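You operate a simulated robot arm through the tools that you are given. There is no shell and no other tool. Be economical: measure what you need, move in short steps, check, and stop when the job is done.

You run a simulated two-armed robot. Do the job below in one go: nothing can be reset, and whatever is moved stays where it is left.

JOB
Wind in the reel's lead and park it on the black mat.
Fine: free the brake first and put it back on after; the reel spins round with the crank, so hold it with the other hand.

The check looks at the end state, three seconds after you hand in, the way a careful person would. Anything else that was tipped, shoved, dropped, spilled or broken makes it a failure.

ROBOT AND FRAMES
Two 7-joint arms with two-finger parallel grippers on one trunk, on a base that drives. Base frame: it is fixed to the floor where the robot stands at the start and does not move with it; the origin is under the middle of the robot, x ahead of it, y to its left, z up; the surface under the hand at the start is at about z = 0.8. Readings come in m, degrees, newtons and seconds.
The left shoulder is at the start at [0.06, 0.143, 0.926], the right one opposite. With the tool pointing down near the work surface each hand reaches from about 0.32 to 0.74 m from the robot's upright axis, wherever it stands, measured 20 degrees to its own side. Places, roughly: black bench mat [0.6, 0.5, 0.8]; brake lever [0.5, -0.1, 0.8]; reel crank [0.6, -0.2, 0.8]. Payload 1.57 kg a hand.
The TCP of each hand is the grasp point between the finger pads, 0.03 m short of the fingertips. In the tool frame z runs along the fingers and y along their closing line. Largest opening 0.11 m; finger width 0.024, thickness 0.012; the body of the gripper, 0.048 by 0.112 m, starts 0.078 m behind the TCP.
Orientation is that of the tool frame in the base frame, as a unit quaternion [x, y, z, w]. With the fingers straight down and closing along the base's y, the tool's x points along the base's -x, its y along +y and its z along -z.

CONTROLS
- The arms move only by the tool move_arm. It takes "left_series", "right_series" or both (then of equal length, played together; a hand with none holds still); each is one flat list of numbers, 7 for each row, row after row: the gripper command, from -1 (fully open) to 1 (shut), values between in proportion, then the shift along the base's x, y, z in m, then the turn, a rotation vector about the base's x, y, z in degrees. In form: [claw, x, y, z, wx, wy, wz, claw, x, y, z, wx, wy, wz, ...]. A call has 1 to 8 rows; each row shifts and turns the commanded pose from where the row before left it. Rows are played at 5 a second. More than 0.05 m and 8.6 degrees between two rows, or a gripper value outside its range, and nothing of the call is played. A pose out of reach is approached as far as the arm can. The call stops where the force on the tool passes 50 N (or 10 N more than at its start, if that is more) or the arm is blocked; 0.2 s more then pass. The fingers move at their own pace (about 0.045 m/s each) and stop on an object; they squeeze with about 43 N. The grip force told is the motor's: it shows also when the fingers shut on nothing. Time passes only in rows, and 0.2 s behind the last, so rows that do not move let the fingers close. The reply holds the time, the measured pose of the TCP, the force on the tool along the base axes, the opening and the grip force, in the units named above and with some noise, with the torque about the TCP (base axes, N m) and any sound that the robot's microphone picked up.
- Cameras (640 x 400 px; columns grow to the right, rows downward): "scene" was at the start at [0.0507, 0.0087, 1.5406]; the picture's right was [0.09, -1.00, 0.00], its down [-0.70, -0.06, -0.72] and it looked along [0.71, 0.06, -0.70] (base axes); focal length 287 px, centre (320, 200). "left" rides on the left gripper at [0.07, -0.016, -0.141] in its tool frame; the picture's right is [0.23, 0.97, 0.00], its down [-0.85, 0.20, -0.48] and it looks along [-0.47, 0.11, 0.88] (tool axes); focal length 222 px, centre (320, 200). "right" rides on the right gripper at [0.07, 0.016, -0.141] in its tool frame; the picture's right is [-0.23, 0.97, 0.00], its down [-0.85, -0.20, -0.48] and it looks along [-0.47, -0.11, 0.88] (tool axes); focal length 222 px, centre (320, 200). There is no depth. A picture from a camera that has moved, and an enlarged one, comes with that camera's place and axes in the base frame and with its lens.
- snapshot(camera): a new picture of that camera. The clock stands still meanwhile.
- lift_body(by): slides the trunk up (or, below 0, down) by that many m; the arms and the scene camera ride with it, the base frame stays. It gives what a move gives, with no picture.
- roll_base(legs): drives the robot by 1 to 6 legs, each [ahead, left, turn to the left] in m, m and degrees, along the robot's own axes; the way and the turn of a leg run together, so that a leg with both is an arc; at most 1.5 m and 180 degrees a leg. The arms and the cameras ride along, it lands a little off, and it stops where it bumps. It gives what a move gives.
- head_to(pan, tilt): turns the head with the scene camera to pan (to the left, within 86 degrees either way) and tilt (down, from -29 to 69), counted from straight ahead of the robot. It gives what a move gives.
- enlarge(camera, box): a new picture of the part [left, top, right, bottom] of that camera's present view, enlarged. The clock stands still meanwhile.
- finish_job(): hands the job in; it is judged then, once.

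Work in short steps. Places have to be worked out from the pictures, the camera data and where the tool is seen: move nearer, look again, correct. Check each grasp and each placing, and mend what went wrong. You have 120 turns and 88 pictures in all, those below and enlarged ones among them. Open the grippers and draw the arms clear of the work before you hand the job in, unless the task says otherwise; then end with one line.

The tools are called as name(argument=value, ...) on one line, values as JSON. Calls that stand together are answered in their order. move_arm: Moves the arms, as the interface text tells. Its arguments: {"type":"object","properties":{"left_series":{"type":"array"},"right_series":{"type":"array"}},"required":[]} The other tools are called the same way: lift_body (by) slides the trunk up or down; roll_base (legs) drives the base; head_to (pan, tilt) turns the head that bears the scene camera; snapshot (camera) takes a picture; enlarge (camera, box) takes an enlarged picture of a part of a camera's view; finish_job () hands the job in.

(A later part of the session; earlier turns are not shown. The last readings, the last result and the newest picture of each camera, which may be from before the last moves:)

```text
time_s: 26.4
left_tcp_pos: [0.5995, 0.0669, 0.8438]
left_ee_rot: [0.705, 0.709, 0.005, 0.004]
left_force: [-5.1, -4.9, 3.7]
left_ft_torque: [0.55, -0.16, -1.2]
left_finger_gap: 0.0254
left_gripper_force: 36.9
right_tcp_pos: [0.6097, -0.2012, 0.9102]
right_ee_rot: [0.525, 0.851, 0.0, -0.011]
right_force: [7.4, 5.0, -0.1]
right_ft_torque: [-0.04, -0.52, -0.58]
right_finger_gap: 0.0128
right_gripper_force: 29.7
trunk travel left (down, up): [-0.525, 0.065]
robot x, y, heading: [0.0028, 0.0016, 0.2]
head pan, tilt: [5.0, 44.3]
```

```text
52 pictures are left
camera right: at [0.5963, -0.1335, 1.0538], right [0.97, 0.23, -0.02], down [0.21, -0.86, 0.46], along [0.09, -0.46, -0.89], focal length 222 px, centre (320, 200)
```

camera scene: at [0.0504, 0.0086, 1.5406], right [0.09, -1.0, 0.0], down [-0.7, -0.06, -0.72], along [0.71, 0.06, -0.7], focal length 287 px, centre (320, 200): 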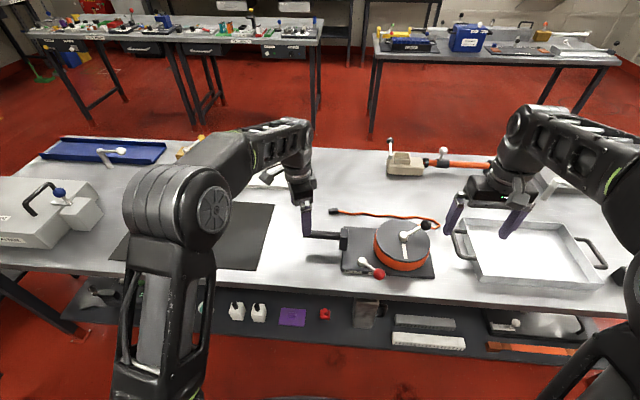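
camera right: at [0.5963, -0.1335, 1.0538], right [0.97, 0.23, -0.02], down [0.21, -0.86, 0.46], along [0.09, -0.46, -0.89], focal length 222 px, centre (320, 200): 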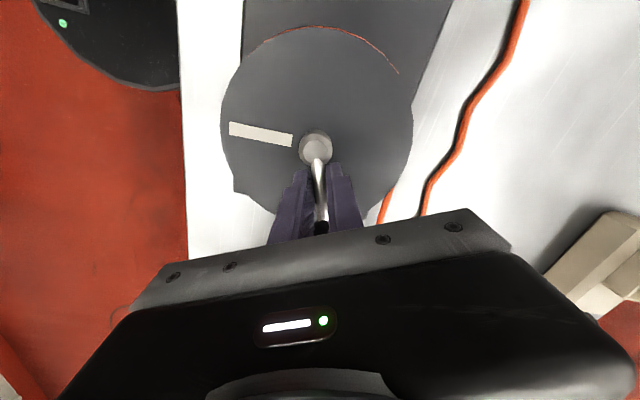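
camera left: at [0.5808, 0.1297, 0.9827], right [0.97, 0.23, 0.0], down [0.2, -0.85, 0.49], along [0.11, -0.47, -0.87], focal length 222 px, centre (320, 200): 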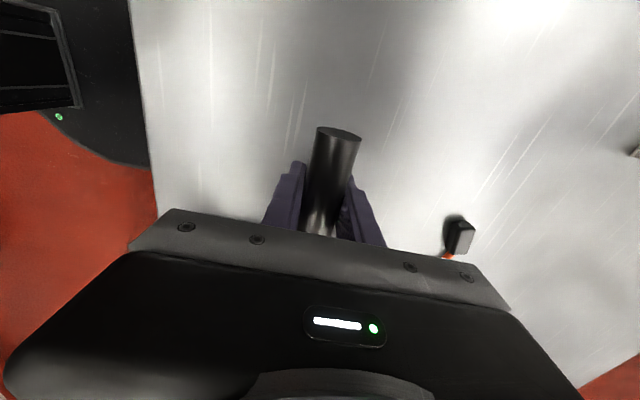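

The arm is gripped. I twist 32° counter-clockwise around the hub and check whether the drum turns.

move_arm(right_series=[1, 0.0034, 0.0017, 0, 0, 0, 8, 1, 0.003, 0.0023, 0, 0, 0, 8, 1, 0.0028, 0.0026, 0, 0, 0, 8, 1, 0.0023, 0.003, 0, 0, 0, 8])

enlarge(camera="scene", box=[290, 190, 450, 290])

snapshot(camera="right")

```text
time_s: 27.4
left_tcp_pos: [0.6013, 0.0677, 0.8434]
left_ee_rot: [0.705, 0.71, 0.005, 0.003]
left_force: [-4.4, -6.3, 2.2]
left_ft_torque: [-0.36, -0.03, -0.79]
left_finger_gap: 0.0258
left_gripper_force: 36.5
right_tcp_pos: [0.6216, -0.194, 0.9107]
right_ee_rot: [0.27, 0.963, -0.004, -0.011]
right_force: [2.6, 3.8, 0.5]
right_ft_torque: [0.3, -0.26, -0.55]
right_finger_gap: 0.0123
right_gripper_force: 29.8
trunk travel left (down, up): [-0.525, 0.065]
robot x, y, heading: [-0.0012, -0.0008, -0.2]
head pan, tilt: [5.0, 44.3]
```

```text
4.00 times, centred on (370, 240) of scene
camera zoom: at [0.0505, 0.0081, 1.5406], right [0.09, -1.0, 0.0], down [-0.7, -0.06, -0.72], along [0.71, 0.06, -0.7], focal length 1148 px, centre (120, 40)
```

zoom: 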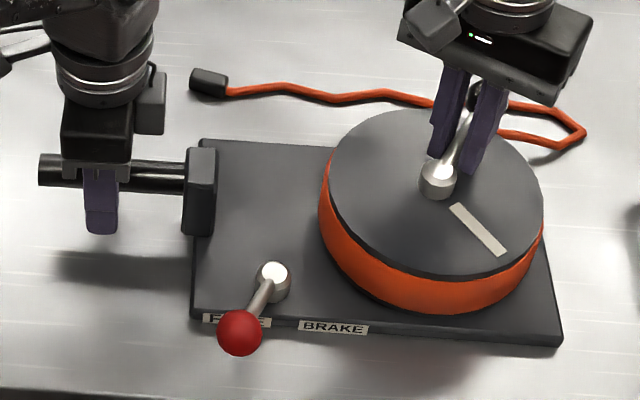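

```text
50 pictures are left
camera right: at [0.5733, -0.1422, 1.0538], right [0.7, 0.71, -0.02], down [0.64, -0.61, 0.46], along [0.32, -0.34, -0.89], focal length 222 px, centre (320, 200)
```

right: 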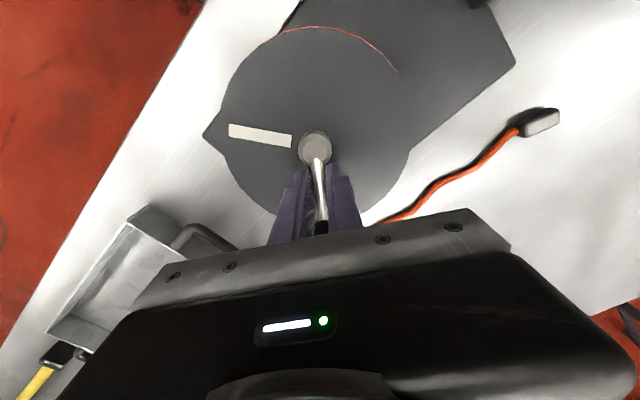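

The drum turns with the base still and the lead is coming in. I continue 64° more.

move_arm(right_series=[1, 0.0019, 0.0033, 0, 0, 0, 8, 1, 0.0015, 0.0036, 0, 0, 0, 8, 1, 0.0009, 0.0037, 0, 0, 0, 8, 1, 0.0004, 0.0037, 0, 0, 0, 8, 1, -0.0002, 0.0039, 0, 0, 0, 8, 1, -0.0006, 0.0037, 0, 0, 0, 8, 1, -0.0012, 0.0036, 0, 0, 0, 8, 1, -0.0017, 0.0035, 0, 0, 0, 8])

snapshot(camera="scene")

```text
time_s: 29.2
left_tcp_pos: [0.6012, 0.0687, 0.8436]
left_ee_rot: [0.705, 0.71, 0.005, 0.003]
left_force: [-6.4, 1.9, 4.3]
left_ft_torque: [-0.49, -0.03, -0.99]
left_finger_gap: 0.0255
left_gripper_force: 37.3
right_tcp_pos: [0.6221, -0.1654, 0.9109]
right_ee_rot: [-0.282, 0.959, -0.011, -0.007]
right_force: [5.8, -4.9, -0.4]
right_ft_torque: [0.04, 0.01, -0.24]
right_finger_gap: 0.0106
right_gripper_force: 28.8
trunk travel left (down, up): [-0.525, 0.065]
robot x, y, heading: [0.0008, -0.0058, 0.1]
head pan, tilt: [5.0, 44.3]
```

```text
49 pictures are left
camera scene: at [0.0508, 0.008, 1.5406], right [0.09, -1.0, 0.0], down [-0.7, -0.06, -0.72], along [0.71, 0.06, -0.7], focal length 287 px, centre (320, 200)
```

scene: 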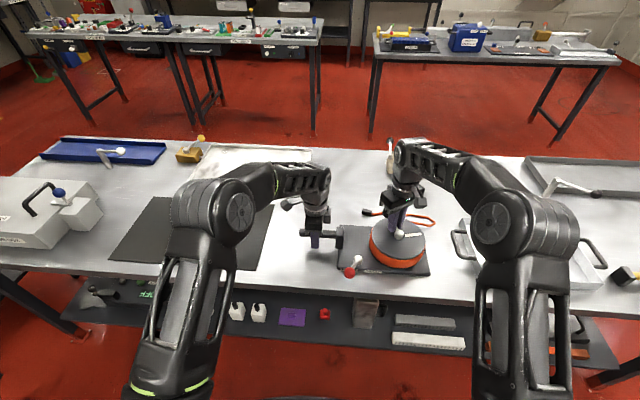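

It's smooth and the lead is much shorter. I continue another 48°.

move_arm(right_series=[1, -0.0021, 0.0031, 0, 0, 0, 8, 1, -0.0025, 0.0028, 0, 0, 0, 8, 1, -0.003, 0.0025, 0, 0, 0, 8, 1, -0.0032, 0.002, 0, 0, 0, 8, 1, -0.0035, 0.0016, 0, 0, 0, 8, 1, -0.0036, 0.001, 0, 0, 0, 8])

enlarge(camera="scene", box=[290, 190, 450, 290])

```text
time_s: 30.6
left_tcp_pos: [0.6024, 0.0692, 0.8435]
left_ee_rot: [0.704, 0.71, 0.005, 0.002]
left_force: [-4.9, 19.2, 3.7]
left_ft_torque: [-0.61, -0.04, -1.04]
left_finger_gap: 0.0255
left_gripper_force: 36.6
right_tcp_pos: [0.6045, -0.1538, 0.9113]
right_ee_rot: [-0.647, 0.762, -0.012, -0.003]
right_force: [6.8, -22.4, 0.3]
right_ft_torque: [-0.37, -0.03, -0.12]
right_finger_gap: 0.0108
right_gripper_force: 28.8
trunk travel left (down, up): [-0.525, 0.065]
robot x, y, heading: [-0.0014, 0.003, 0.2]
head pan, tilt: [5.0, 44.3]
```

```text
4.00 times, centred on (370, 240) of scene
camera zoom: at [0.0508, 0.0079, 1.5406], right [0.09, -1.0, 0.0], down [-0.7, -0.06, -0.72], along [0.71, 0.06, -0.7], focal length 1148 px, centre (120, 40)
```

zoom: 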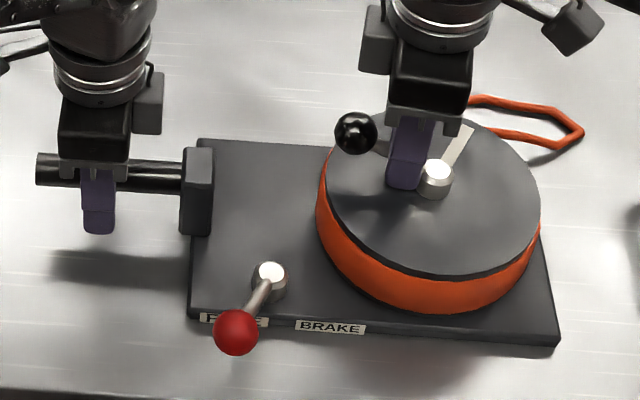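

The lead is shrinking. I go 24° more with a small y correction, then re-grasp from the opposite side.

move_arm(right_series=[1, -0.0038, -0.0015, 0, 0, 0, 8, 1, -0.0038, -0.002, 0, 0, 0, 8, 1, -0.0038, -0.0025, 0, 0, 0, 8, 1, 0, 0, 0, 0, 0, 0])

```text
time_s: 31.6
left_tcp_pos: [0.6013, 0.0661, 0.8436]
left_ee_rot: [0.705, 0.709, 0.005, 0.003]
left_force: [-3.9, 11.5, 2.7]
left_ft_torque: [0.1, -0.08, -0.87]
left_finger_gap: 0.0256
left_gripper_force: 36.9
right_tcp_pos: [0.5929, -0.1559, 0.9112]
right_ee_rot: [0.792, -0.61, 0.011, 0.0]
right_force: [3.5, -7.2, 0.1]
right_ft_torque: [0.03, 0.08, -0.07]
right_finger_gap: 0.0105
right_gripper_force: 28.2
trunk travel left (down, up): [-0.525, 0.065]
robot x, y, heading: [0.0005, -0.0006, 0.0]
head pan, tilt: [5.0, 44.3]
```

The yaw is now about +105°. I open, lift clear and rotate the hand back by 180° for the next bite.

move_arm(right_series=[0.1, 0, 0, 0, 0, 0, 0, 0.1, 0, 0, 0, 0, 0, 0, 0.1, 0, 0, 0, 0, 0, 0, 0.1, 0, 0, 0.045, 0, 0, 0, 0.1, 0, 0, 0.045, 0, 0, 0, 0.1, 0, 0, 0, 0, 0, -8.5, 0.1, 0, 0, 0, 0, 0, -8.5, 0.1, 0, 0, 0, 0, 0, -8.5])

move_arm(right_series=[0.1, 0, 0, 0, 0, 0, -8.5, 0.1, 0, 0, 0, 0, 0, -8.5, 0.1, 0, 0, 0, 0, 0, -8.5, 0.1, 0, 0, 0, 0, 0, -8.5, 0.1, 0, 0, 0, 0, 0, -8.5, 0.1, 0, 0, 0, 0, 0, -8.5, 0.1, 0, 0, 0, 0, 0, -8.5, 0.1, 0, 0, 0, 0, 0, -8.5])

move_arm(right_series=[0.1, 0, 0, 0, 0, 0, -8.5, 0.1, 0, 0, 0, 0, 0, -8.5, 0.1, 0, 0, 0, 0, 0, -8.5, 0.1, 0, 0, 0, 0, 0, -8.5, 0.1, 0, 0, 0, 0, 0, -8.5, 0.1, 0, 0, 0, 0, 0, -8.5, 0.1, 0, 0, 0, 0, 0, -8.5, 0.1, 0, 0, 0, 0, 0, -8.5])

snapshot(camera="right")

enlarge(camera="scene", box=[290, 190, 450, 290])

```text
time_s: 33.4
left_tcp_pos: [0.6018, 0.0677, 0.8434]
left_ee_rot: [0.704, 0.71, 0.005, 0.004]
left_force: [-0.7, -0.2, 0.4]
left_ft_torque: [-0.05, -0.03, -0.49]
left_finger_gap: 0.0249
left_gripper_force: 36.4
right_tcp_pos: [0.5917, -0.1562, 1.0014]
right_ee_rot: [-0.636, 0.772, -0.012, -0.002]
right_force: [-0.2, -0.5, -0.5]
right_ft_torque: [0.04, -0.01, 0.01]
right_finger_gap: 0.0495
right_gripper_force: 0.0
trunk travel left (down, up): [-0.525, 0.065]
robot x, y, heading: [0.0001, -0.0041, -0.1]
head pan, tilt: [5.0, 44.3]
```

```text
time_s: 35.2
left_tcp_pos: [0.6013, 0.0678, 0.8433]
left_ee_rot: [0.705, 0.709, 0.005, 0.004]
left_force: [-0.5, -0.7, 0.7]
left_ft_torque: [-0.18, -0.01, -0.46]
left_finger_gap: 0.0251
left_gripper_force: 37.0
right_tcp_pos: [0.5929, -0.1563, 1.0014]
right_ee_rot: [-0.096, 0.995, -0.008, -0.008]
right_force: [0.1, 0.7, -0.1]
right_ft_torque: [-0.02, -0.04, -0.05]
right_finger_gap: 0.0495
right_gripper_force: 0.0
trunk travel left (down, up): [-0.525, 0.065]
robot x, y, heading: [0.0013, -0.0006, -0.2]
head pan, tilt: [5.0, 44.3]
```

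```text
time_s: 37.0
left_tcp_pos: [0.603, 0.0679, 0.8442]
left_ee_rot: [0.705, 0.71, 0.005, 0.004]
left_force: [-1.3, 0.1, 0.5]
left_ft_torque: [-0.15, -0.02, -0.44]
left_finger_gap: 0.0254
left_gripper_force: 36.5
right_tcp_pos: [0.5921, -0.1575, 1.0009]
right_ee_rot: [0.477, 0.879, -0.002, -0.011]
right_force: [-0.2, 0.4, 0.0]
right_ft_torque: [0.02, -0.01, 0.02]
right_finger_gap: 0.0495
right_gripper_force: 0.2
trunk travel left (down, up): [-0.525, 0.065]
robot x, y, heading: [0.0024, 0.0012, 0.1]
head pan, tilt: [5.0, 44.3]
```

```text
47 pictures are left
camera right: at [0.5717, -0.0897, 1.1438], right [0.94, 0.34, -0.02], down [0.31, -0.83, 0.47], along [0.14, -0.44, -0.88], focal length 222 px, centre (320, 200)
```

right: 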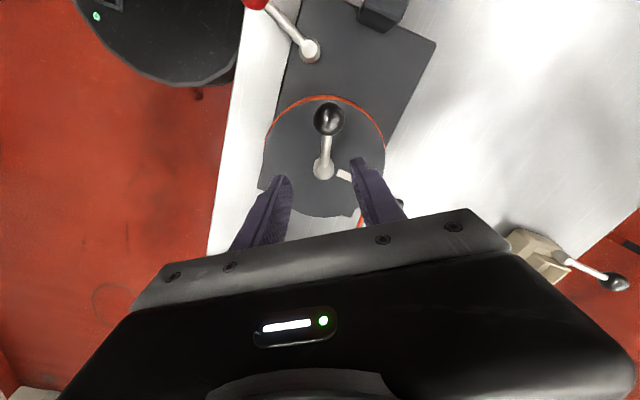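

```text
4.00 times, centred on (370, 240) of scene
camera zoom: at [0.0506, 0.0086, 1.5406], right [0.09, -1.0, 0.0], down [-0.7, -0.06, -0.72], along [0.71, 0.06, -0.7], focal length 1148 px, centre (120, 40)
```

zoom: 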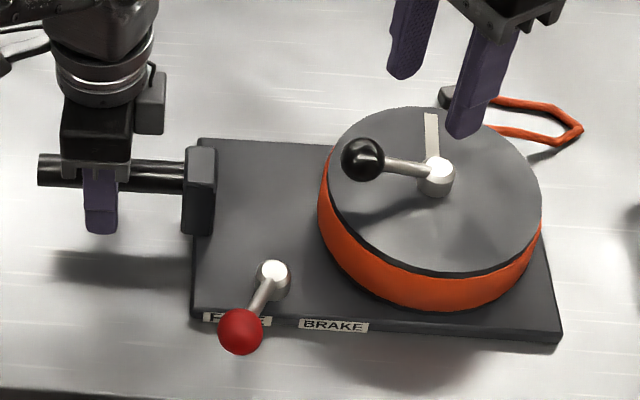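

The plug is already near the drum's far side. I finish the rotation (another −17°), descend and grip the arm again.

move_arm(right_series=[0.1, 0, 0, 0, 0, 0, -8.5, 0.1, 0, 0, 0, 0, 0, -8.5, 0.1, 0, 0.002, -0.04, 0, 0, 0, 0.1, 0, 0, -0.04, 0, 0, 0, 0.1, 0, 0, -0.01, 0, 0, 0, 1, 0, 0, 0, 0, 0, 0, 1, 0, 0, 0, 0, 0, 0, 1, 0, 0, 0, 0, 0, 0])

snapshot(camera="right")

```text
time_s: 38.8
left_tcp_pos: [0.6018, 0.0662, 0.8426]
left_ee_rot: [0.707, 0.708, 0.004, 0.005]
left_force: [-5.6, -0.8, 5.7]
left_ft_torque: [0.1, -0.07, -1.23]
left_finger_gap: 0.0257
left_gripper_force: 37.6
right_tcp_pos: [0.5935, -0.1547, 0.9103]
right_ee_rot: [0.6, 0.8, 0.001, -0.011]
right_force: [8.3, 2.0, -0.6]
right_ft_torque: [-0.29, -0.28, 0.07]
right_finger_gap: 0.0107
right_gripper_force: 18.6
trunk travel left (down, up): [-0.525, 0.065]
robot x, y, heading: [-0.0002, -0.0048, -0.1]
head pan, tilt: [5.0, 44.3]
```

```text
45 pictures are left
camera right: at [0.5929, -0.0848, 1.0538], right [1.0, 0.05, -0.02], down [0.05, -0.88, 0.47], along [0.01, -0.47, -0.88], focal length 222 px, centre (320, 200)
```

right: 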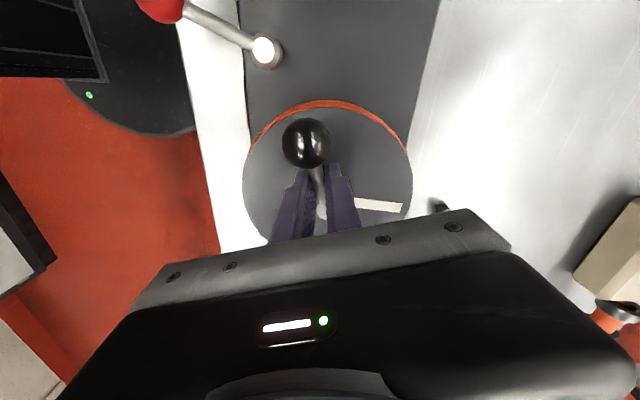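

Gripped. The lead left is about 0.2 m. I wind another 64°.

move_arm(right_series=[1, -0.0036, -0.0009, 0, 0, 0, 8, 1, -0.0035, -0.0014, 0, 0, 0, 8, 1, -0.0033, -0.0019, 0, 0, 0, 8, 1, -0.003, -0.0023, 0, 0, 0, 8, 1, -0.0026, -0.0027, 0, 0, 0, 8, 1, -0.0022, -0.0031, 0, 0, 0, 8, 1, -0.0018, -0.0033, 0, 0, 0, 8, 1, -0.0013, -0.0036, 0, 0, 0, 8])

enlarge(camera="scene", box=[290, 190, 450, 290])

```text
time_s: 40.6
left_tcp_pos: [0.6016, 0.0678, 0.843]
left_ee_rot: [0.704, 0.71, 0.006, 0.005]
left_force: [-6.5, -1.9, 4.7]
left_ft_torque: [0.03, -0.07, -1.16]
left_finger_gap: 0.0262
left_gripper_force: 37.0
right_tcp_pos: [0.5719, -0.1732, 0.9104]
right_ee_rot: [0.085, 0.996, -0.005, -0.009]
right_force: [8.1, 1.0, 0.3]
right_ft_torque: [-0.24, -0.62, -0.28]
right_finger_gap: 0.0107
right_gripper_force: 28.4
trunk travel left (down, up): [-0.525, 0.065]
robot x, y, heading: [-0.002, 0.0019, -0.1]
head pan, tilt: [5.0, 44.3]
```

```text
4.00 times, centred on (370, 240) of scene
camera zoom: at [0.0509, 0.0083, 1.5406], right [0.09, -1.0, 0.0], down [-0.7, -0.06, -0.72], along [0.71, 0.06, -0.7], focal length 1148 px, centre (120, 40)
```

zoom: 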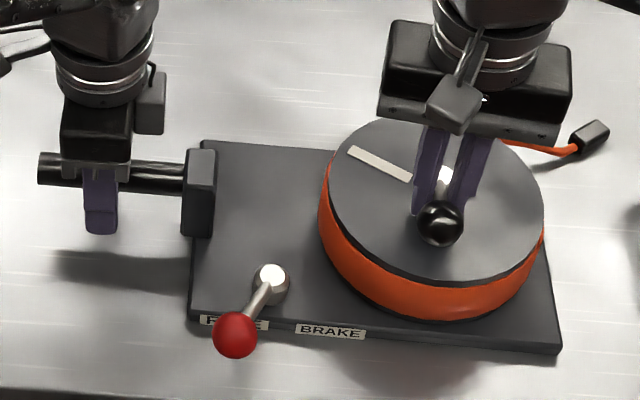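

About 7 cm of lead is left. I wind 32° more and check.

move_arm(right_series=[1, -0.001, -0.0036, 0, 0, 0, 8, 1, -0.0003, -0.0038, 0, 0, 0, 8, 1, 0.0003, -0.0038, 0, 0, 0, 8, 1, 0.001, -0.0036, 0, 0, 0, 8])

enlarge(camera="scene", box=[290, 190, 450, 290])

```text
time_s: 41.6
left_tcp_pos: [0.6017, 0.0672, 0.8425]
left_ee_rot: [0.705, 0.709, 0.005, 0.005]
left_force: [-4.5, -5.1, 3.5]
left_ft_torque: [0.43, -0.1, -0.94]
left_finger_gap: 0.0261
left_gripper_force: 37.1
right_tcp_pos: [0.5709, -0.187, 0.9116]
right_ee_rot: [-0.195, 0.981, -0.008, -0.009]
right_force: [6.3, 6.0, -0.9]
right_ft_torque: [-0.04, -0.28, -0.24]
right_finger_gap: 0.0104
right_gripper_force: 28.3
trunk travel left (down, up): [-0.525, 0.065]
robot x, y, heading: [0.0012, -0.0012, -0.1]
head pan, tilt: [5.0, 44.3]
```

```text
4.00 times, centred on (370, 240) of scene
camera zoom: at [0.0509, 0.0087, 1.5406], right [0.09, -1.0, 0.0], down [-0.7, -0.06, -0.72], along [0.71, 0.06, -0.7], focal length 1148 px, centre (120, 40)
```

zoom: 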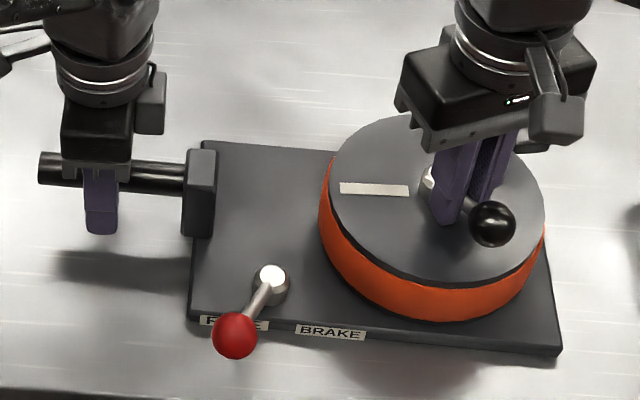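

The plug is hidden from the scene camera, so I check the far side with the right camera.

snapshot(camera="right")

snapshot(camera="left")

```text
42 pictures are left
camera right: at [0.5027, -0.1962, 1.0539], right [-0.16, 0.99, -0.02], down [0.87, 0.15, 0.47], along [0.46, 0.06, -0.89], focal length 222 px, centre (320, 200)
```

right: 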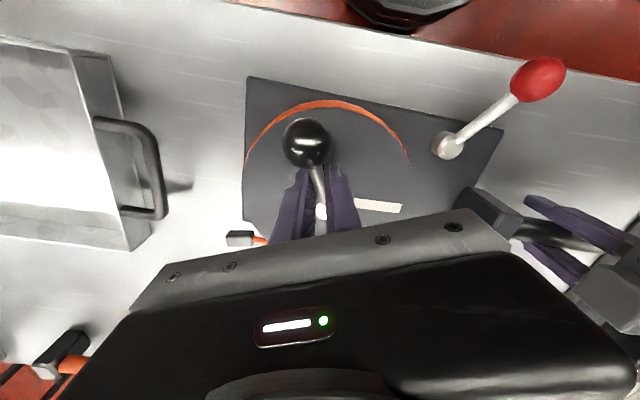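

```text
41 pictures are left
camera left: at [0.5833, 0.1354, 0.9834], right [0.97, 0.23, 0.01], down [0.2, -0.85, 0.48], along [0.12, -0.46, -0.88], focal length 222 px, centre (320, 200)
```

left: 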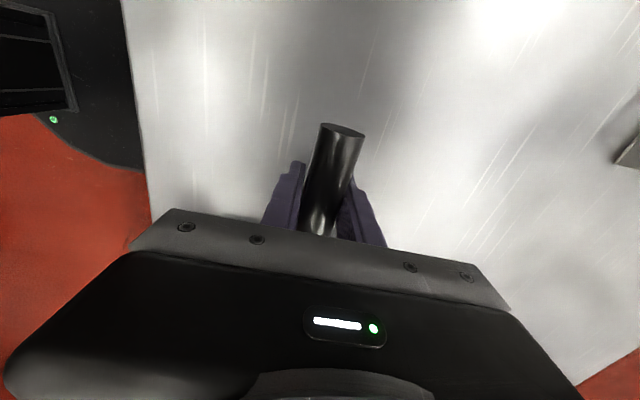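

The plug still sits about 5 cm off the drum. I wind 24° more.

move_arm(right_series=[1, 0.0013, -0.0036, 0, 0, 0, 8, 1, 0.0018, -0.0033, 0, 0, 0, 8, 1, 0.0022, -0.0031, 0, 0, 0, 8])

snapshot(camera="right")

enlarge(camera="scene", box=[290, 190, 450, 290])

```text
time_s: 42.4
left_tcp_pos: [0.6014, 0.0662, 0.8438]
left_ee_rot: [0.705, 0.709, 0.005, 0.004]
left_force: [-5.2, -10.2, 4.1]
left_ft_torque: [0.6, -0.15, -0.81]
left_finger_gap: 0.0261
left_gripper_force: 36.9
right_tcp_pos: [0.5761, -0.1961, 0.9108]
right_ee_rot: [-0.394, 0.919, -0.009, -0.005]
right_force: [4.3, 13.3, -0.3]
right_ft_torque: [0.11, -0.19, -0.2]
right_finger_gap: 0.0105
right_gripper_force: 28.1
trunk travel left (down, up): [-0.525, 0.065]
robot x, y, heading: [-0.0025, -0.0006, 0.2]
head pan, tilt: [5.0, 44.3]
```

```text
40 pictures are left
camera right: at [0.5175, -0.2334, 1.0538], right [-0.55, 0.84, -0.02], down [0.74, 0.49, 0.47], along [0.4, 0.24, -0.88], focal length 222 px, centre (320, 200)
```

right: 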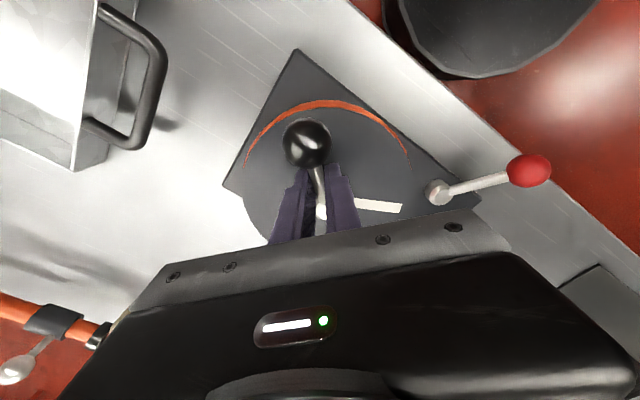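

```text
4.00 times, centred on (370, 240) of scene
camera zoom: at [0.0509, 0.0086, 1.5405], right [0.09, -1.0, 0.0], down [-0.7, -0.06, -0.72], along [0.71, 0.06, -0.7], focal length 1148 px, centre (120, 40)
```

zoom: 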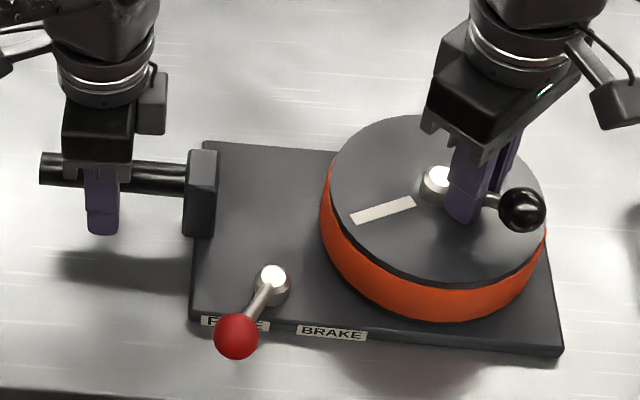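

The plug isn't visible in either view. I release the crank and lift away to see it.

move_arm(right_series=[0.1, 0, 0, 0, 0, 0, 0, 0.1, 0, 0, 0, 0, 0, 0, 0.1, 0, 0, 0, 0, 0, 0, 0.1, 0, 0, 0.045, 0, 0, 0, 0.1, 0, 0, 0.045, 0, 0, 0, 0.1, -0.03, -0.03, 0.02, 0, 0, -8.5, 0.1, -0.03, -0.035, 0, 0, 0, -8.5, 0.1, -0.03, -0.035, 0, 0, 0, -8.5])

enlarge(camera="scene", box=[290, 190, 450, 290])

```text
time_s: 44.2
left_tcp_pos: [0.6011, 0.0676, 0.8433]
left_ee_rot: [0.705, 0.709, 0.005, 0.004]
left_force: [-2.5, -1.7, 1.1]
left_ft_torque: [0.21, -0.46, -0.64]
left_finger_gap: 0.0252
left_gripper_force: 36.5
right_tcp_pos: [0.4861, -0.2997, 1.02]
right_ee_rot: [-0.179, 0.984, -0.008, -0.008]
right_force: [1.1, -0.2, -0.2]
right_ft_torque: [-0.02, 0.0, -0.02]
right_finger_gap: 0.0494
right_gripper_force: 0.1
trunk travel left (down, up): [-0.525, 0.065]
robot x, y, heading: [-0.0011, 0.0029, -0.0]
head pan, tilt: [5.0, 44.3]
```

```text
4.00 times, centred on (370, 240) of scene
camera zoom: at [0.0502, 0.0083, 1.5405], right [0.09, -1.0, 0.0], down [-0.7, -0.06, -0.72], along [0.71, 0.06, -0.7], focal length 1148 px, centre (120, 40)
```

zoom: 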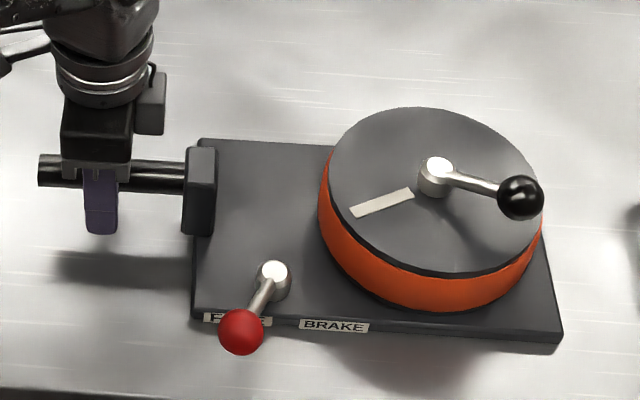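

No lead shows. I look at the drum's far side from the right camera to be sure.

move_arm(right_series=[0.1, 0.045, 0, 0.01, 0, 0, -7, 0.1, 0.045, 0, 0.01, 0, 0, -7, 0.1, 0.045, 0, 0.01, 0, 0, -7, 0.1, 0, 0, 0, 0, 0, 0])

snapshot(camera="right")

```text
time_s: 45.2
left_tcp_pos: [0.6024, 0.0689, 0.8434]
left_ee_rot: [0.704, 0.71, 0.006, 0.005]
left_force: [1.7, 0.6, 1.2]
left_ft_torque: [-0.35, 0.21, 0.69]
left_finger_gap: 0.0255
left_gripper_force: 36.7
right_tcp_pos: [0.5896, -0.2987, 1.0431]
right_ee_rot: [-0.043, 0.999, -0.008, -0.009]
right_force: [0.5, -0.2, -0.5]
right_ft_torque: [0.01, -0.02, -0.02]
right_finger_gap: 0.0495
right_gripper_force: 0.1
right hand out of reach, approached as far as the arm can: row 3
trunk travel left (down, up): [-0.525, 0.065]
robot x, y, heading: [-0.0032, 0.0017, 0.1]
head pan, tilt: [5.0, 44.3]
```

```text
37 pictures are left
camera right: at [0.5208, -0.2855, 1.1856], right [0.14, 0.99, -0.02], down [0.88, -0.12, 0.47], along [0.46, -0.08, -0.88], focal length 222 px, centre (320, 200)
```

right: 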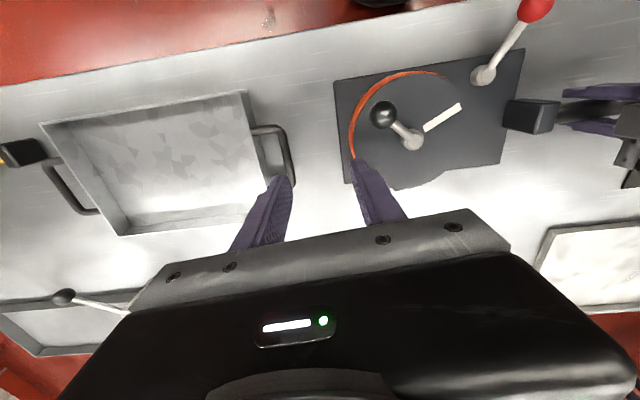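

The finger blocks part of the far side, so I shift the hand and zoom in.

move_arm(right_series=[-1, -0.02, 0.04, 0.02, 0, 0, 0, -1, -0.02, 0.04, 0.02, 0, 0, 0, -1, 0, 0.03, 0.0, 0, 0, 0, -1, 0, 0, 0, 0, 0, 0])

enlarge(camera="right", box=[200, 60, 456, 220])

```text
time_s: 46.2
left_tcp_pos: [0.6019, 0.068, 0.8439]
left_ee_rot: [0.705, 0.709, 0.005, 0.004]
left_force: [-0.9, 0.6, 1.5]
left_ft_torque: [0.04, -0.02, -0.48]
left_finger_gap: 0.0254
left_gripper_force: 36.3
right_tcp_pos: [0.5575, -0.2085, 1.0725]
right_ee_rot: [-0.043, 0.999, -0.008, -0.008]
right_force: [-0.1, -0.3, -0.2]
right_ft_torque: [-0.02, 0.01, 0.0]
right_finger_gap: 0.11
right_gripper_force: 0.1
right hand out of reach, approached as far as the arm can: row 2
trunk travel left (down, up): [-0.525, 0.065]
robot x, y, heading: [0.0012, 0.0003, -0.1]
head pan, tilt: [5.0, 44.3]
```

```text
2.50 times, centred on (328, 140) of right
camera zoom: at [0.4887, -0.1956, 1.216], right [0.14, 0.99, -0.02], down [0.88, -0.12, 0.47], along [0.46, -0.08, -0.88], focal length 555 px, centre (300, 350)
```

zoom: 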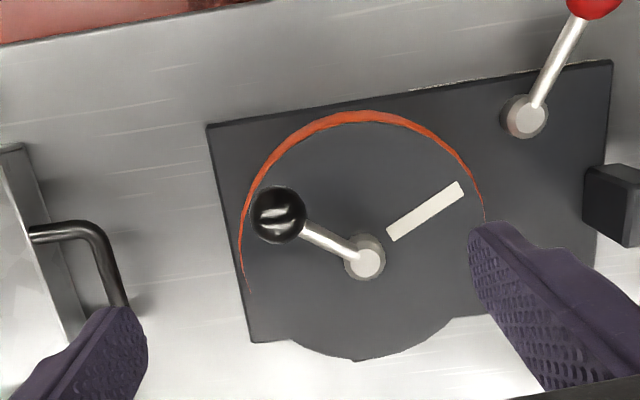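

The drum rim hides its own far foot. I turn the hand to look from further forward.

move_arm(right_series=[-1, 0.008, 0.0, 0, 0, 0, -8.5, -1, 0.008, 0.0, 0, 0, 0, -8.5, -1, 0.008, 0.0, 0, 0, 0, -8.5, -1, 0.008, 0.0, 0, 0, 0, -8.5, -1, 0.008, 0.0, 0, 0, 0, -8.5, -1, 0.008, 0.0, -0.01, 0, 0, -8.5, -1, 0.008, 0.0, -0.01, 0, 0, -8.5, -1, 0.02, 0.0, -0.02, 0, 0, -8.5])

snapshot(camera="right")

```text
time_s: 48.0
left_tcp_pos: [0.6023, 0.0675, 0.8429]
left_ee_rot: [0.705, 0.709, 0.005, 0.004]
left_force: [0.0, -0.6, 0.0]
left_ft_torque: [-0.2, 0.25, -0.56]
left_finger_gap: 0.0252
left_gripper_force: 37.1
right_tcp_pos: [0.6032, -0.2076, 1.0329]
right_ee_rot: [0.276, 0.961, -0.006, -0.003]
right_force: [0.1, -0.2, 1.4]
right_ft_torque: [0.01, 0.01, -0.01]
right_finger_gap: 0.1101
right_gripper_force: 0.0
right hand out of reach, approached as far as the arm can: row 1, 2, 3, 4, 5
trunk travel left (down, up): [-0.525, 0.065]
robot x, y, heading: [-0.0, -0.0006, 0.0]
head pan, tilt: [5.0, 44.3]
```

```text
35 pictures are left
camera right: at [0.5544, -0.1556, 1.1742], right [0.71, 0.7, -0.01], down [0.62, -0.62, 0.48], along [0.33, -0.35, -0.88], focal length 222 px, centre (320, 200)
```

right: 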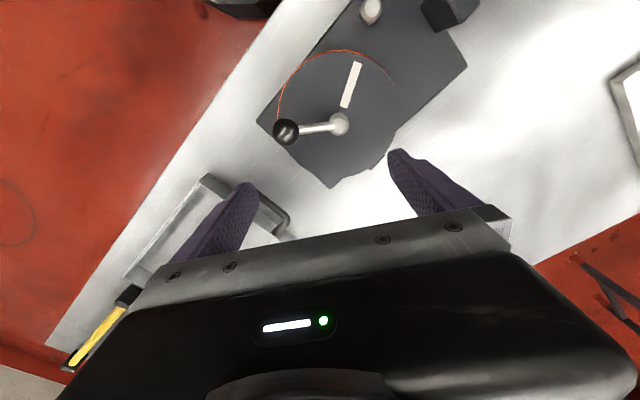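

enlarge(camera="right", box=[256, 40, 480, 180])

```text
2.86 times, centred on (368, 110) of right
camera zoom: at [0.5544, -0.1556, 1.1742], right [0.71, 0.7, -0.01], down [0.62, -0.62, 0.48], along [0.33, -0.35, -0.88], focal length 635 px, centre (183, 457)
```

zoom: 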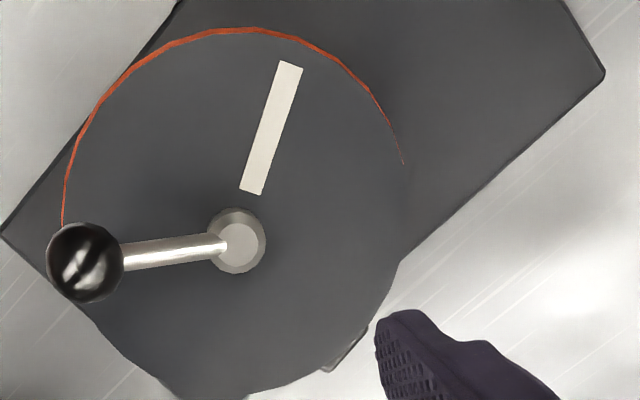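

The plug tip now lies right against the drum's far side, almost fully in. I take one more short bite to snug it home, turning back to yaw ≈46° over the crank arm.

move_arm(right_series=[-1, -0.004, 0.002, 0, 0, 0, 8, -1, -0.004, 0.002, 0, 0, 0, 8, -1, -0.004, 0.002, 0, 0, 0, 8, -1, -0.004, 0.002, 0, 0, 0, 8, -1, -0.004, 0.002, 0, 0, 0, 8, -1, -0.004, 0.001, 0, 0, 0, 8, -0.5, -0.003, 0, 0, 0, 0, 8, 0.1, 0, 0, 0, 0, 0, 8])

move_arm(right_series=[0.1, 0, 0, -0.01, 0, 0, 7, 0.1, 0, 0, -0.01, 0, 0, 7, 0.1, 0, 0, 0, 0, 0, 0])

snapshot(camera="right")

```text
time_s: 49.8
left_tcp_pos: [0.6015, 0.0678, 0.8437]
left_ee_rot: [0.704, 0.71, 0.004, 0.004]
left_force: [0.0, -0.4, -0.4]
left_ft_torque: [-0.13, -0.01, -0.53]
left_finger_gap: 0.0252
left_gripper_force: 36.9
right_tcp_pos: [0.5752, -0.1966, 1.0326]
right_ee_rot: [-0.277, 0.961, -0.007, 0.0]
right_force: [-0.2, 0.1, 0.5]
right_ft_torque: [-0.01, -0.04, -0.02]
right_finger_gap: 0.0597
right_gripper_force: 0.5
trunk travel left (down, up): [-0.525, 0.065]
robot x, y, heading: [0.0005, 0.0006, -0.1]
head pan, tilt: [5.0, 44.3]
```

```text
time_s: 50.6
left_tcp_pos: [0.6012, 0.0678, 0.8421]
left_ee_rot: [0.705, 0.709, 0.005, 0.003]
left_force: [-0.1, 1.1, 0.0]
left_ft_torque: [-0.14, -0.01, -0.47]
left_finger_gap: 0.0253
left_gripper_force: 36.6
right_tcp_pos: [0.5753, -0.1977, 1.0132]
right_ee_rot: [-0.393, 0.92, -0.008, 0.002]
right_force: [0.3, 0.2, -0.7]
right_ft_torque: [-0.02, 0.02, 0.0]
right_finger_gap: 0.0494
right_gripper_force: 0.1
trunk travel left (down, up): [-0.525, 0.065]
robot x, y, heading: [-0.0005, -0.0004, 0.1]
head pan, tilt: [5.0, 44.3]
```

```text
33 pictures are left
camera right: at [0.5147, -0.2341, 1.1538], right [-0.55, 0.84, -0.01], down [0.73, 0.48, 0.48], along [0.41, 0.25, -0.88], focal length 222 px, centre (320, 200)
```

right: 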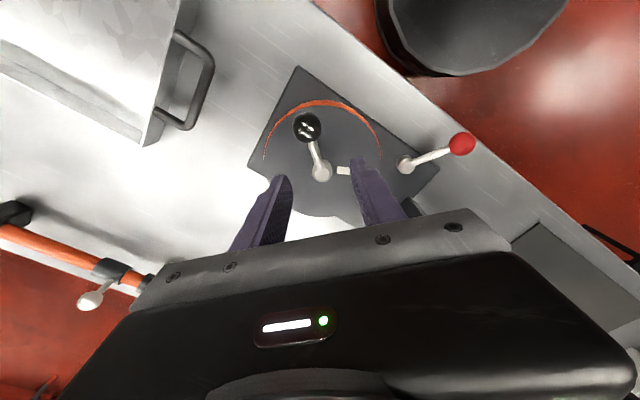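

Aligned with the arm. I descend, grip, and wind on in small steps while watching the forces.

move_arm(right_series=[0.1, 0.001, 0.001, -0.045, 0, 0, 0, 0.1, 0, 0, -0.045, 0, 0, 0, 0.1, 0, 0, -0.012, 0, 0, 0, 1, 0, 0, 0, 0, 0, 0, 1, 0, 0, 0, 0, 0, 0, 1, 0, 0, 0, 0, 0, 0, 1, 0, 0, 0, 0, 0, 0])

move_arm(right_series=[1, 0.0026, -0.0027, 0, 0, 0, 8, 1, 0.003, -0.0023, 0, 0, 0, 8, 1, 0, 0, 0, 0, 0, 0])

snapshot(camera="right")

```text
time_s: 52.2
left_tcp_pos: [0.6018, 0.0686, 0.8428]
left_ee_rot: [0.704, 0.71, 0.007, 0.003]
left_force: [-3.1, 12.2, 5.2]
left_ft_torque: [-0.24, 0.02, -1.18]
left_finger_gap: 0.0259
left_gripper_force: 36.5
right_tcp_pos: [0.5769, -0.1985, 0.9085]
right_ee_rot: [-0.389, 0.921, -0.009, 0.001]
right_force: [6.8, -16.9, 0.0]
right_ft_torque: [-0.07, -0.41, -0.46]
right_finger_gap: 0.0106
right_gripper_force: 28.6
trunk travel left (down, up): [-0.525, 0.065]
robot x, y, heading: [0.001, 0.0011, -0.0]
head pan, tilt: [5.0, 44.3]
```

```text
time_s: 53.0
left_tcp_pos: [0.6006, 0.0681, 0.8437]
left_ee_rot: [0.705, 0.71, 0.005, 0.003]
left_force: [-7.2, 11.6, 5.4]
left_ft_torque: [-0.17, -0.12, -0.81]
left_finger_gap: 0.0252
left_gripper_force: 36.9
right_tcp_pos: [0.5821, -0.2018, 0.9104]
right_ee_rot: [-0.517, 0.856, -0.007, 0.002]
right_force: [5.5, -9.2, 0.1]
right_ft_torque: [-0.44, -0.27, -0.83]
right_finger_gap: 0.0152
right_gripper_force: 30.9
trunk travel left (down, up): [-0.525, 0.065]
robot x, y, heading: [-0.001, 0.0013, 0.0]
head pan, tilt: [5.0, 44.3]
```

```text
32 pictures are left
camera right: at [0.5339, -0.253, 1.0515], right [-0.76, 0.66, -0.01], down [0.57, 0.67, 0.48], along [0.32, 0.35, -0.88], focal length 222 px, centre (320, 200)
```

right: 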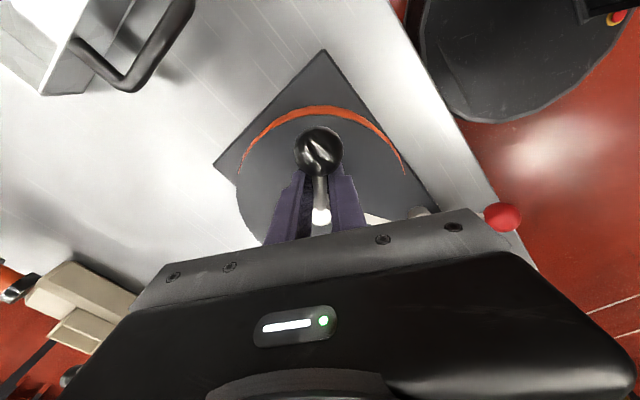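

The grip skewed and torque rose to 0.83 N·m without the crank following: the lead is at its end stop, fully wound. I release, lift and turn the hand back.

move_arm(right_series=[0.1, 0, 0, 0, 0, 0, 0, 0.1, 0, 0, 0, 0, 0, 0, 0.1, 0, 0, 0, 0, 0, 0, 0.1, 0, 0, 0.045, 0, 0, 0, 0.1, 0, 0, 0.045, 0, 0, -7.8, 0.1, -0.025, 0.02, 0.0, 0, 0, -7.8, 0.1, -0.025, 0.02, 0, 0, 0, -7.8, 0.1, -0.025, 0.02, 0, 0, 0, -7.8])

move_arm(right_series=[1, -0.02, 0.02, 0.0, 0, 0, -7.8, 1, -0.015, 0.02, 0.0, 0, 0, -7.8, 1, 0, 0.04, 0, 0, 0, -7.8, 1, 0, 0.03, 0.0, 0, 0, -7.8, 1, 0, 0, 0, 0, 0, 0])

snapshot(camera="right")

enlarge(camera="scene", box=[290, 190, 450, 290])

```text
time_s: 54.8
left_tcp_pos: [0.6014, 0.0679, 0.8433]
left_ee_rot: [0.705, 0.709, 0.005, 0.004]
left_force: [-3.3, 0.2, 1.9]
left_ft_torque: [-0.43, -0.09, -0.44]
left_finger_gap: 0.025
left_gripper_force: 36.7
right_tcp_pos: [0.5068, -0.1416, 1.0006]
right_ee_rot: [-0.266, 0.964, -0.007, 0.0]
right_force: [0.6, -0.2, -0.7]
right_ft_torque: [-0.02, 0.02, -0.01]
right_finger_gap: 0.0495
right_gripper_force: 0.0
trunk travel left (down, up): [-0.525, 0.065]
robot x, y, heading: [-0.0032, 0.0024, 0.1]
head pan, tilt: [5.0, 44.3]
```

```text
time_s: 56.0
left_tcp_pos: [0.6019, 0.0681, 0.8424]
left_ee_rot: [0.705, 0.709, 0.006, 0.004]
left_force: [-0.7, 0.3, 0.0]
left_ft_torque: [-0.01, -0.03, -0.46]
left_finger_gap: 0.0253
left_gripper_force: 36.9
right_tcp_pos: [0.4724, -0.0323, 1.0]
right_ee_rot: [0.004, 1.0, -0.006, -0.001]
right_force: [-1.0, -0.4, -0.3]
right_ft_torque: [0.02, 0.0, -0.01]
right_finger_gap: 0.0001
right_gripper_force: 21.2
trunk travel left (down, up): [-0.525, 0.065]
robot x, y, heading: [-0.0007, 0.0016, 0.1]
head pan, tilt: [5.0, 44.3]
```

```text
31 pictures are left
camera right: at [0.4033, -0.0127, 1.1424], right [0.23, 0.97, -0.01], down [0.86, -0.2, 0.48], along [0.46, -0.12, -0.88], focal length 222 px, centre (320, 200)
```

right: 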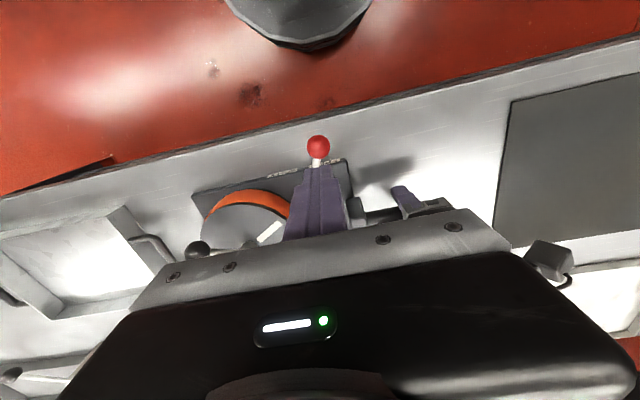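

```text
4.00 times, centred on (370, 240) of scene
camera zoom: at [0.0505, 0.0087, 1.5406], right [0.09, -1.0, 0.0], down [-0.7, -0.06, -0.72], along [0.71, 0.06, -0.7], focal length 1148 px, centre (120, 40)
```

zoom: 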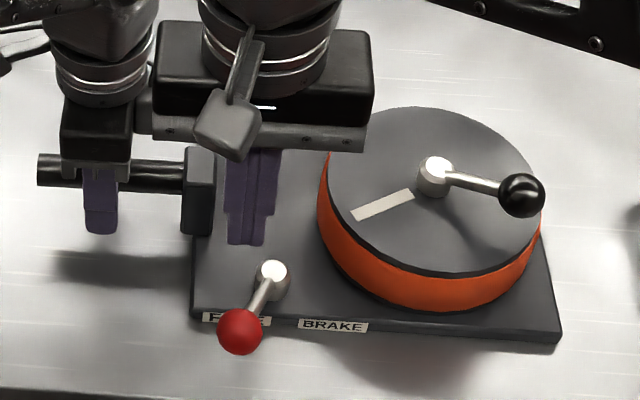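

The knob is at about (0.473,−0.037). I go down on its +y side with shut fingers and push it along the arc to BRAKE.

move_arm(right_series=[1, 0, 0.034, -0.02, 0, 0, 0, 1, -0.002, 0, -0.045, 0, 0, 0, 1, 0, 0, -0.045, 0, 0, 0, 1, 0, 0, -0.024, 0, 0, 0, 1, 0, 0, 0, 0, 0, 0])

move_arm(right_series=[1, -0.002, -0.012, 0, 0, 0, 0, 1, -0.004, -0.012, 0, 0, 0, 0, 1, -0.003, -0.013, 0, 0, 0, 0, 1, 0.001, -0.015, 0, 0, 0, 0, 1, 0.003, -0.015, 0, 0, 0, 0, 1, 0.005, -0.012, 0, 0, 0, 0, 1, 0.003, -0.006, 0, 0, 0, 0])

enlarge(camera="scene", box=[290, 190, 450, 290])

```text
time_s: 57.2
left_tcp_pos: [0.6015, 0.0669, 0.8441]
left_ee_rot: [0.704, 0.71, 0.006, 0.005]
left_force: [-0.9, 1.2, 0.7]
left_ft_torque: [-0.12, -0.01, -0.62]
left_finger_gap: 0.0251
left_gripper_force: 37.1
right_tcp_pos: [0.4711, 0.0018, 0.8672]
right_ee_rot: [0.003, 1.0, -0.007, -0.002]
right_force: [-0.1, 0.3, 0.1]
right_ft_torque: [-0.01, -0.01, -0.01]
right_finger_gap: 0.0002
right_gripper_force: 21.4
trunk travel left (down, up): [-0.525, 0.065]
robot x, y, heading: [-0.0012, -0.0023, 0.3]
head pan, tilt: [5.0, 44.3]
```

```text
time_s: 58.8
left_tcp_pos: [0.603, 0.067, 0.8429]
left_ee_rot: [0.705, 0.709, 0.006, 0.004]
left_force: [3.2, -5.1, 0.1]
left_ft_torque: [0.28, 0.06, 1.0]
left_finger_gap: 0.0252
left_gripper_force: 37.0
right_tcp_pos: [0.4732, -0.0822, 0.8665]
right_ee_rot: [0.003, 1.0, -0.007, -0.003]
right_force: [-3.9, 5.4, -1.2]
right_ft_torque: [0.04, 0.06, 0.03]
right_finger_gap: 0.0
right_gripper_force: 20.7
trunk travel left (down, up): [-0.525, 0.065]
robot x, y, heading: [-0.003, -0.0013, -0.2]
head pan, tilt: [5.0, 44.3]
```

```text
4.00 times, centred on (370, 240) of scene
camera zoom: at [0.0509, 0.0086, 1.5406], right [0.09, -1.0, 0.0], down [-0.7, -0.06, -0.72], along [0.71, 0.06, -0.7], focal length 1148 px, centre (120, 40)
```

zoom: 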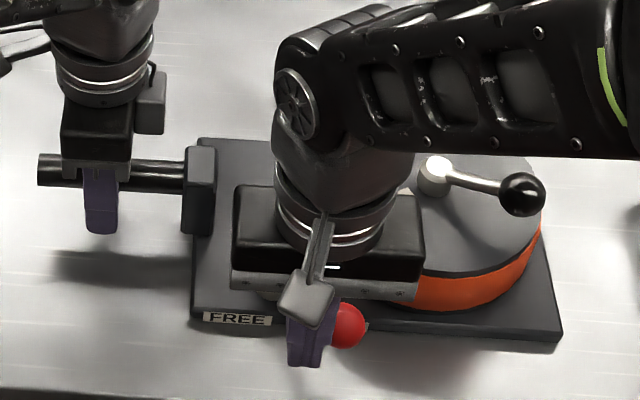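

The lever swung across easily. I push a little more to feel the BRAKE stop.

move_arm(right_series=[1, 0.003, -0.005, 0, 0, 0, 0, 1, 0.003, -0.005, 0, 0, 0, 0, 1, 0.002, -0.004, 0, 0, 0, 0])

```text
time_s: 59.6
left_tcp_pos: [0.6009, 0.0627, 0.8436]
left_ee_rot: [0.706, 0.708, 0.004, 0.005]
left_force: [-6.5, -22.1, 1.6]
left_ft_torque: [0.28, -0.21, 1.16]
left_finger_gap: 0.0273
left_gripper_force: 37.8
right_tcp_pos: [0.4824, -0.0956, 0.8667]
right_ee_rot: [0.002, 1.0, -0.005, 0.0]
right_force: [3.1, 21.8, -3.2]
right_ft_torque: [0.32, -0.06, 0.29]
right_finger_gap: 0.0
right_gripper_force: 21.4
trunk travel left (down, up): [-0.525, 0.065]
robot x, y, heading: [0.0029, -0.0018, 0.1]
head pan, tilt: [5.0, 44.3]
```

Force rose to 22 N at the stop. I back off, lift, and look.

move_arm(right_series=[1, -0.005, 0.015, 0, 0, 0, 0, 1, 0, 0, 0.045, 0, 0, 0, 1, 0, 0, 0.045, 0, 0, 0, 1, 0, -0.035, 0.03, 0, 0, 0, 1, 0, -0.045, 0, 0, 0, 0, 1, 0, -0.045, 0, 0, 0, 0, 1, 0, -0.045, 0, 0, 0, 0, 1, 0, -0.03, 0, 0, 0, 0])

enlarge(camera="scene", box=[290, 190, 450, 290])

snapshot(camera="scene")

```text
time_s: 61.4
left_tcp_pos: [0.6016, 0.0675, 0.8431]
left_ee_rot: [0.704, 0.71, 0.004, 0.004]
left_force: [2.4, 0.6, 1.4]
left_ft_torque: [0.14, 0.04, 0.75]
left_finger_gap: 0.0256
left_gripper_force: 36.9
right_tcp_pos: [0.4775, -0.2812, 0.9848]
right_ee_rot: [0.002, 1.0, -0.007, -0.001]
right_force: [-0.5, 0.2, -0.1]
right_ft_torque: [0.0, -0.02, -0.02]
right_finger_gap: 0.0001
right_gripper_force: 20.9
trunk travel left (down, up): [-0.525, 0.065]
robot x, y, heading: [-0.0019, 0.0009, -0.2]
head pan, tilt: [5.0, 44.3]
```

```text
4.00 times, centred on (370, 240) of scene
camera zoom: at [0.0508, 0.0085, 1.5406], right [0.09, -1.0, 0.0], down [-0.7, -0.06, -0.72], along [0.71, 0.06, -0.7], focal length 1148 px, centre (120, 40)
```

zoom: 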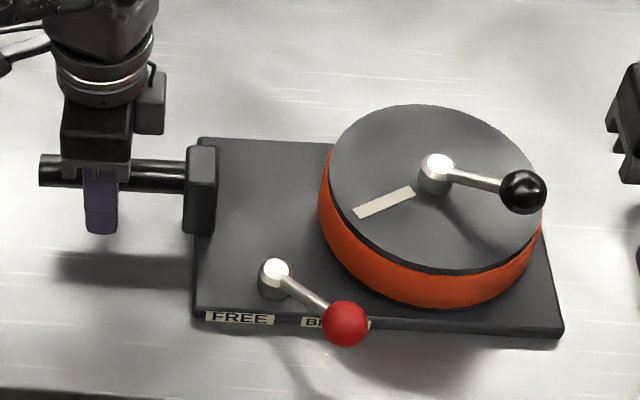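

```text
27 pictures are left
camera scene: at [0.0508, 0.0085, 1.5406], right [0.09, -1.0, 0.0], down [-0.7, -0.06, -0.72], along [0.71, 0.06, -0.7], focal length 287 px, centre (320, 200)
```

scene: 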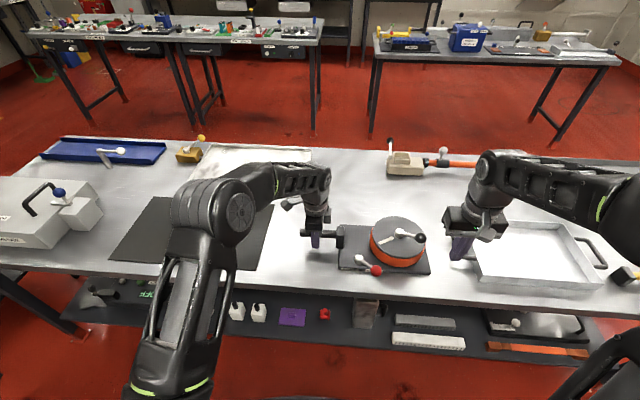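

Brake is back on and the lead is fully in. Now for the move: I'll hold the handle with the left hand and the braked crank arm with the right, lift with the trunk, and drive left. First the right hand goes back to yaw 46° over the crank arm.

move_arm(right_series=[0.1, 0.017, 0.014, 0.01, 0, 0, 7.7, 0.1, 0.017, 0.014, 0.01, 0, 0, 7.7, 0.1, 0.017, 0.014, 0, 0, 0, 7.7, 0.1, 0.017, 0.014, 0, 0, 0, 7.7, 0.1, 0.017, 0.014, 0, 0, 0, 7.7, 0.1, 0.0145, 0.013, 0, 0, 0, 7.7, 0.1, 0, 0, 0, 0, 0, 0])

snapshot(camera="right")

```text
time_s: 63.0
left_tcp_pos: [0.602, 0.0676, 0.8427]
left_ee_rot: [0.705, 0.709, 0.005, 0.004]
left_force: [2.6, -1.5, 1.0]
left_ft_torque: [-0.05, -0.01, 0.8]
left_finger_gap: 0.0253
left_gripper_force: 37.0
right_tcp_pos: [0.5759, -0.1991, 1.0053]
right_ee_rot: [-0.391, 0.92, -0.006, 0.001]
right_force: [-0.5, -0.1, -0.1]
right_ft_torque: [-0.05, -0.01, 0.0]
right_finger_gap: 0.0495
right_gripper_force: 0.0
trunk travel left (down, up): [-0.525, 0.065]
robot x, y, heading: [0.0035, -0.0033, 0.3]
head pan, tilt: [5.0, 44.3]
```

```text
26 pictures are left
camera right: at [0.5146, -0.2349, 1.148], right [-0.54, 0.84, -0.01], down [0.73, 0.48, 0.48], along [0.41, 0.25, -0.88], focal length 222 px, centre (320, 200)
```

right: 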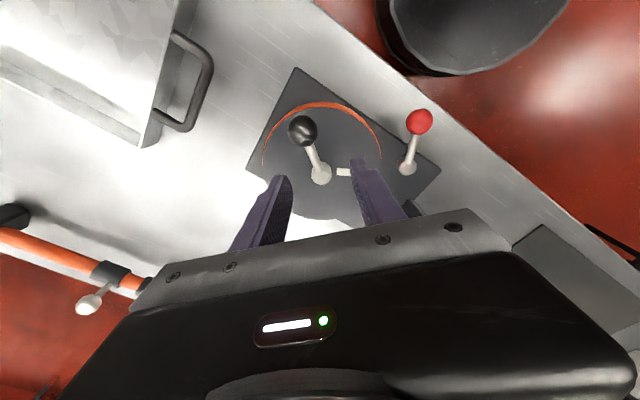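

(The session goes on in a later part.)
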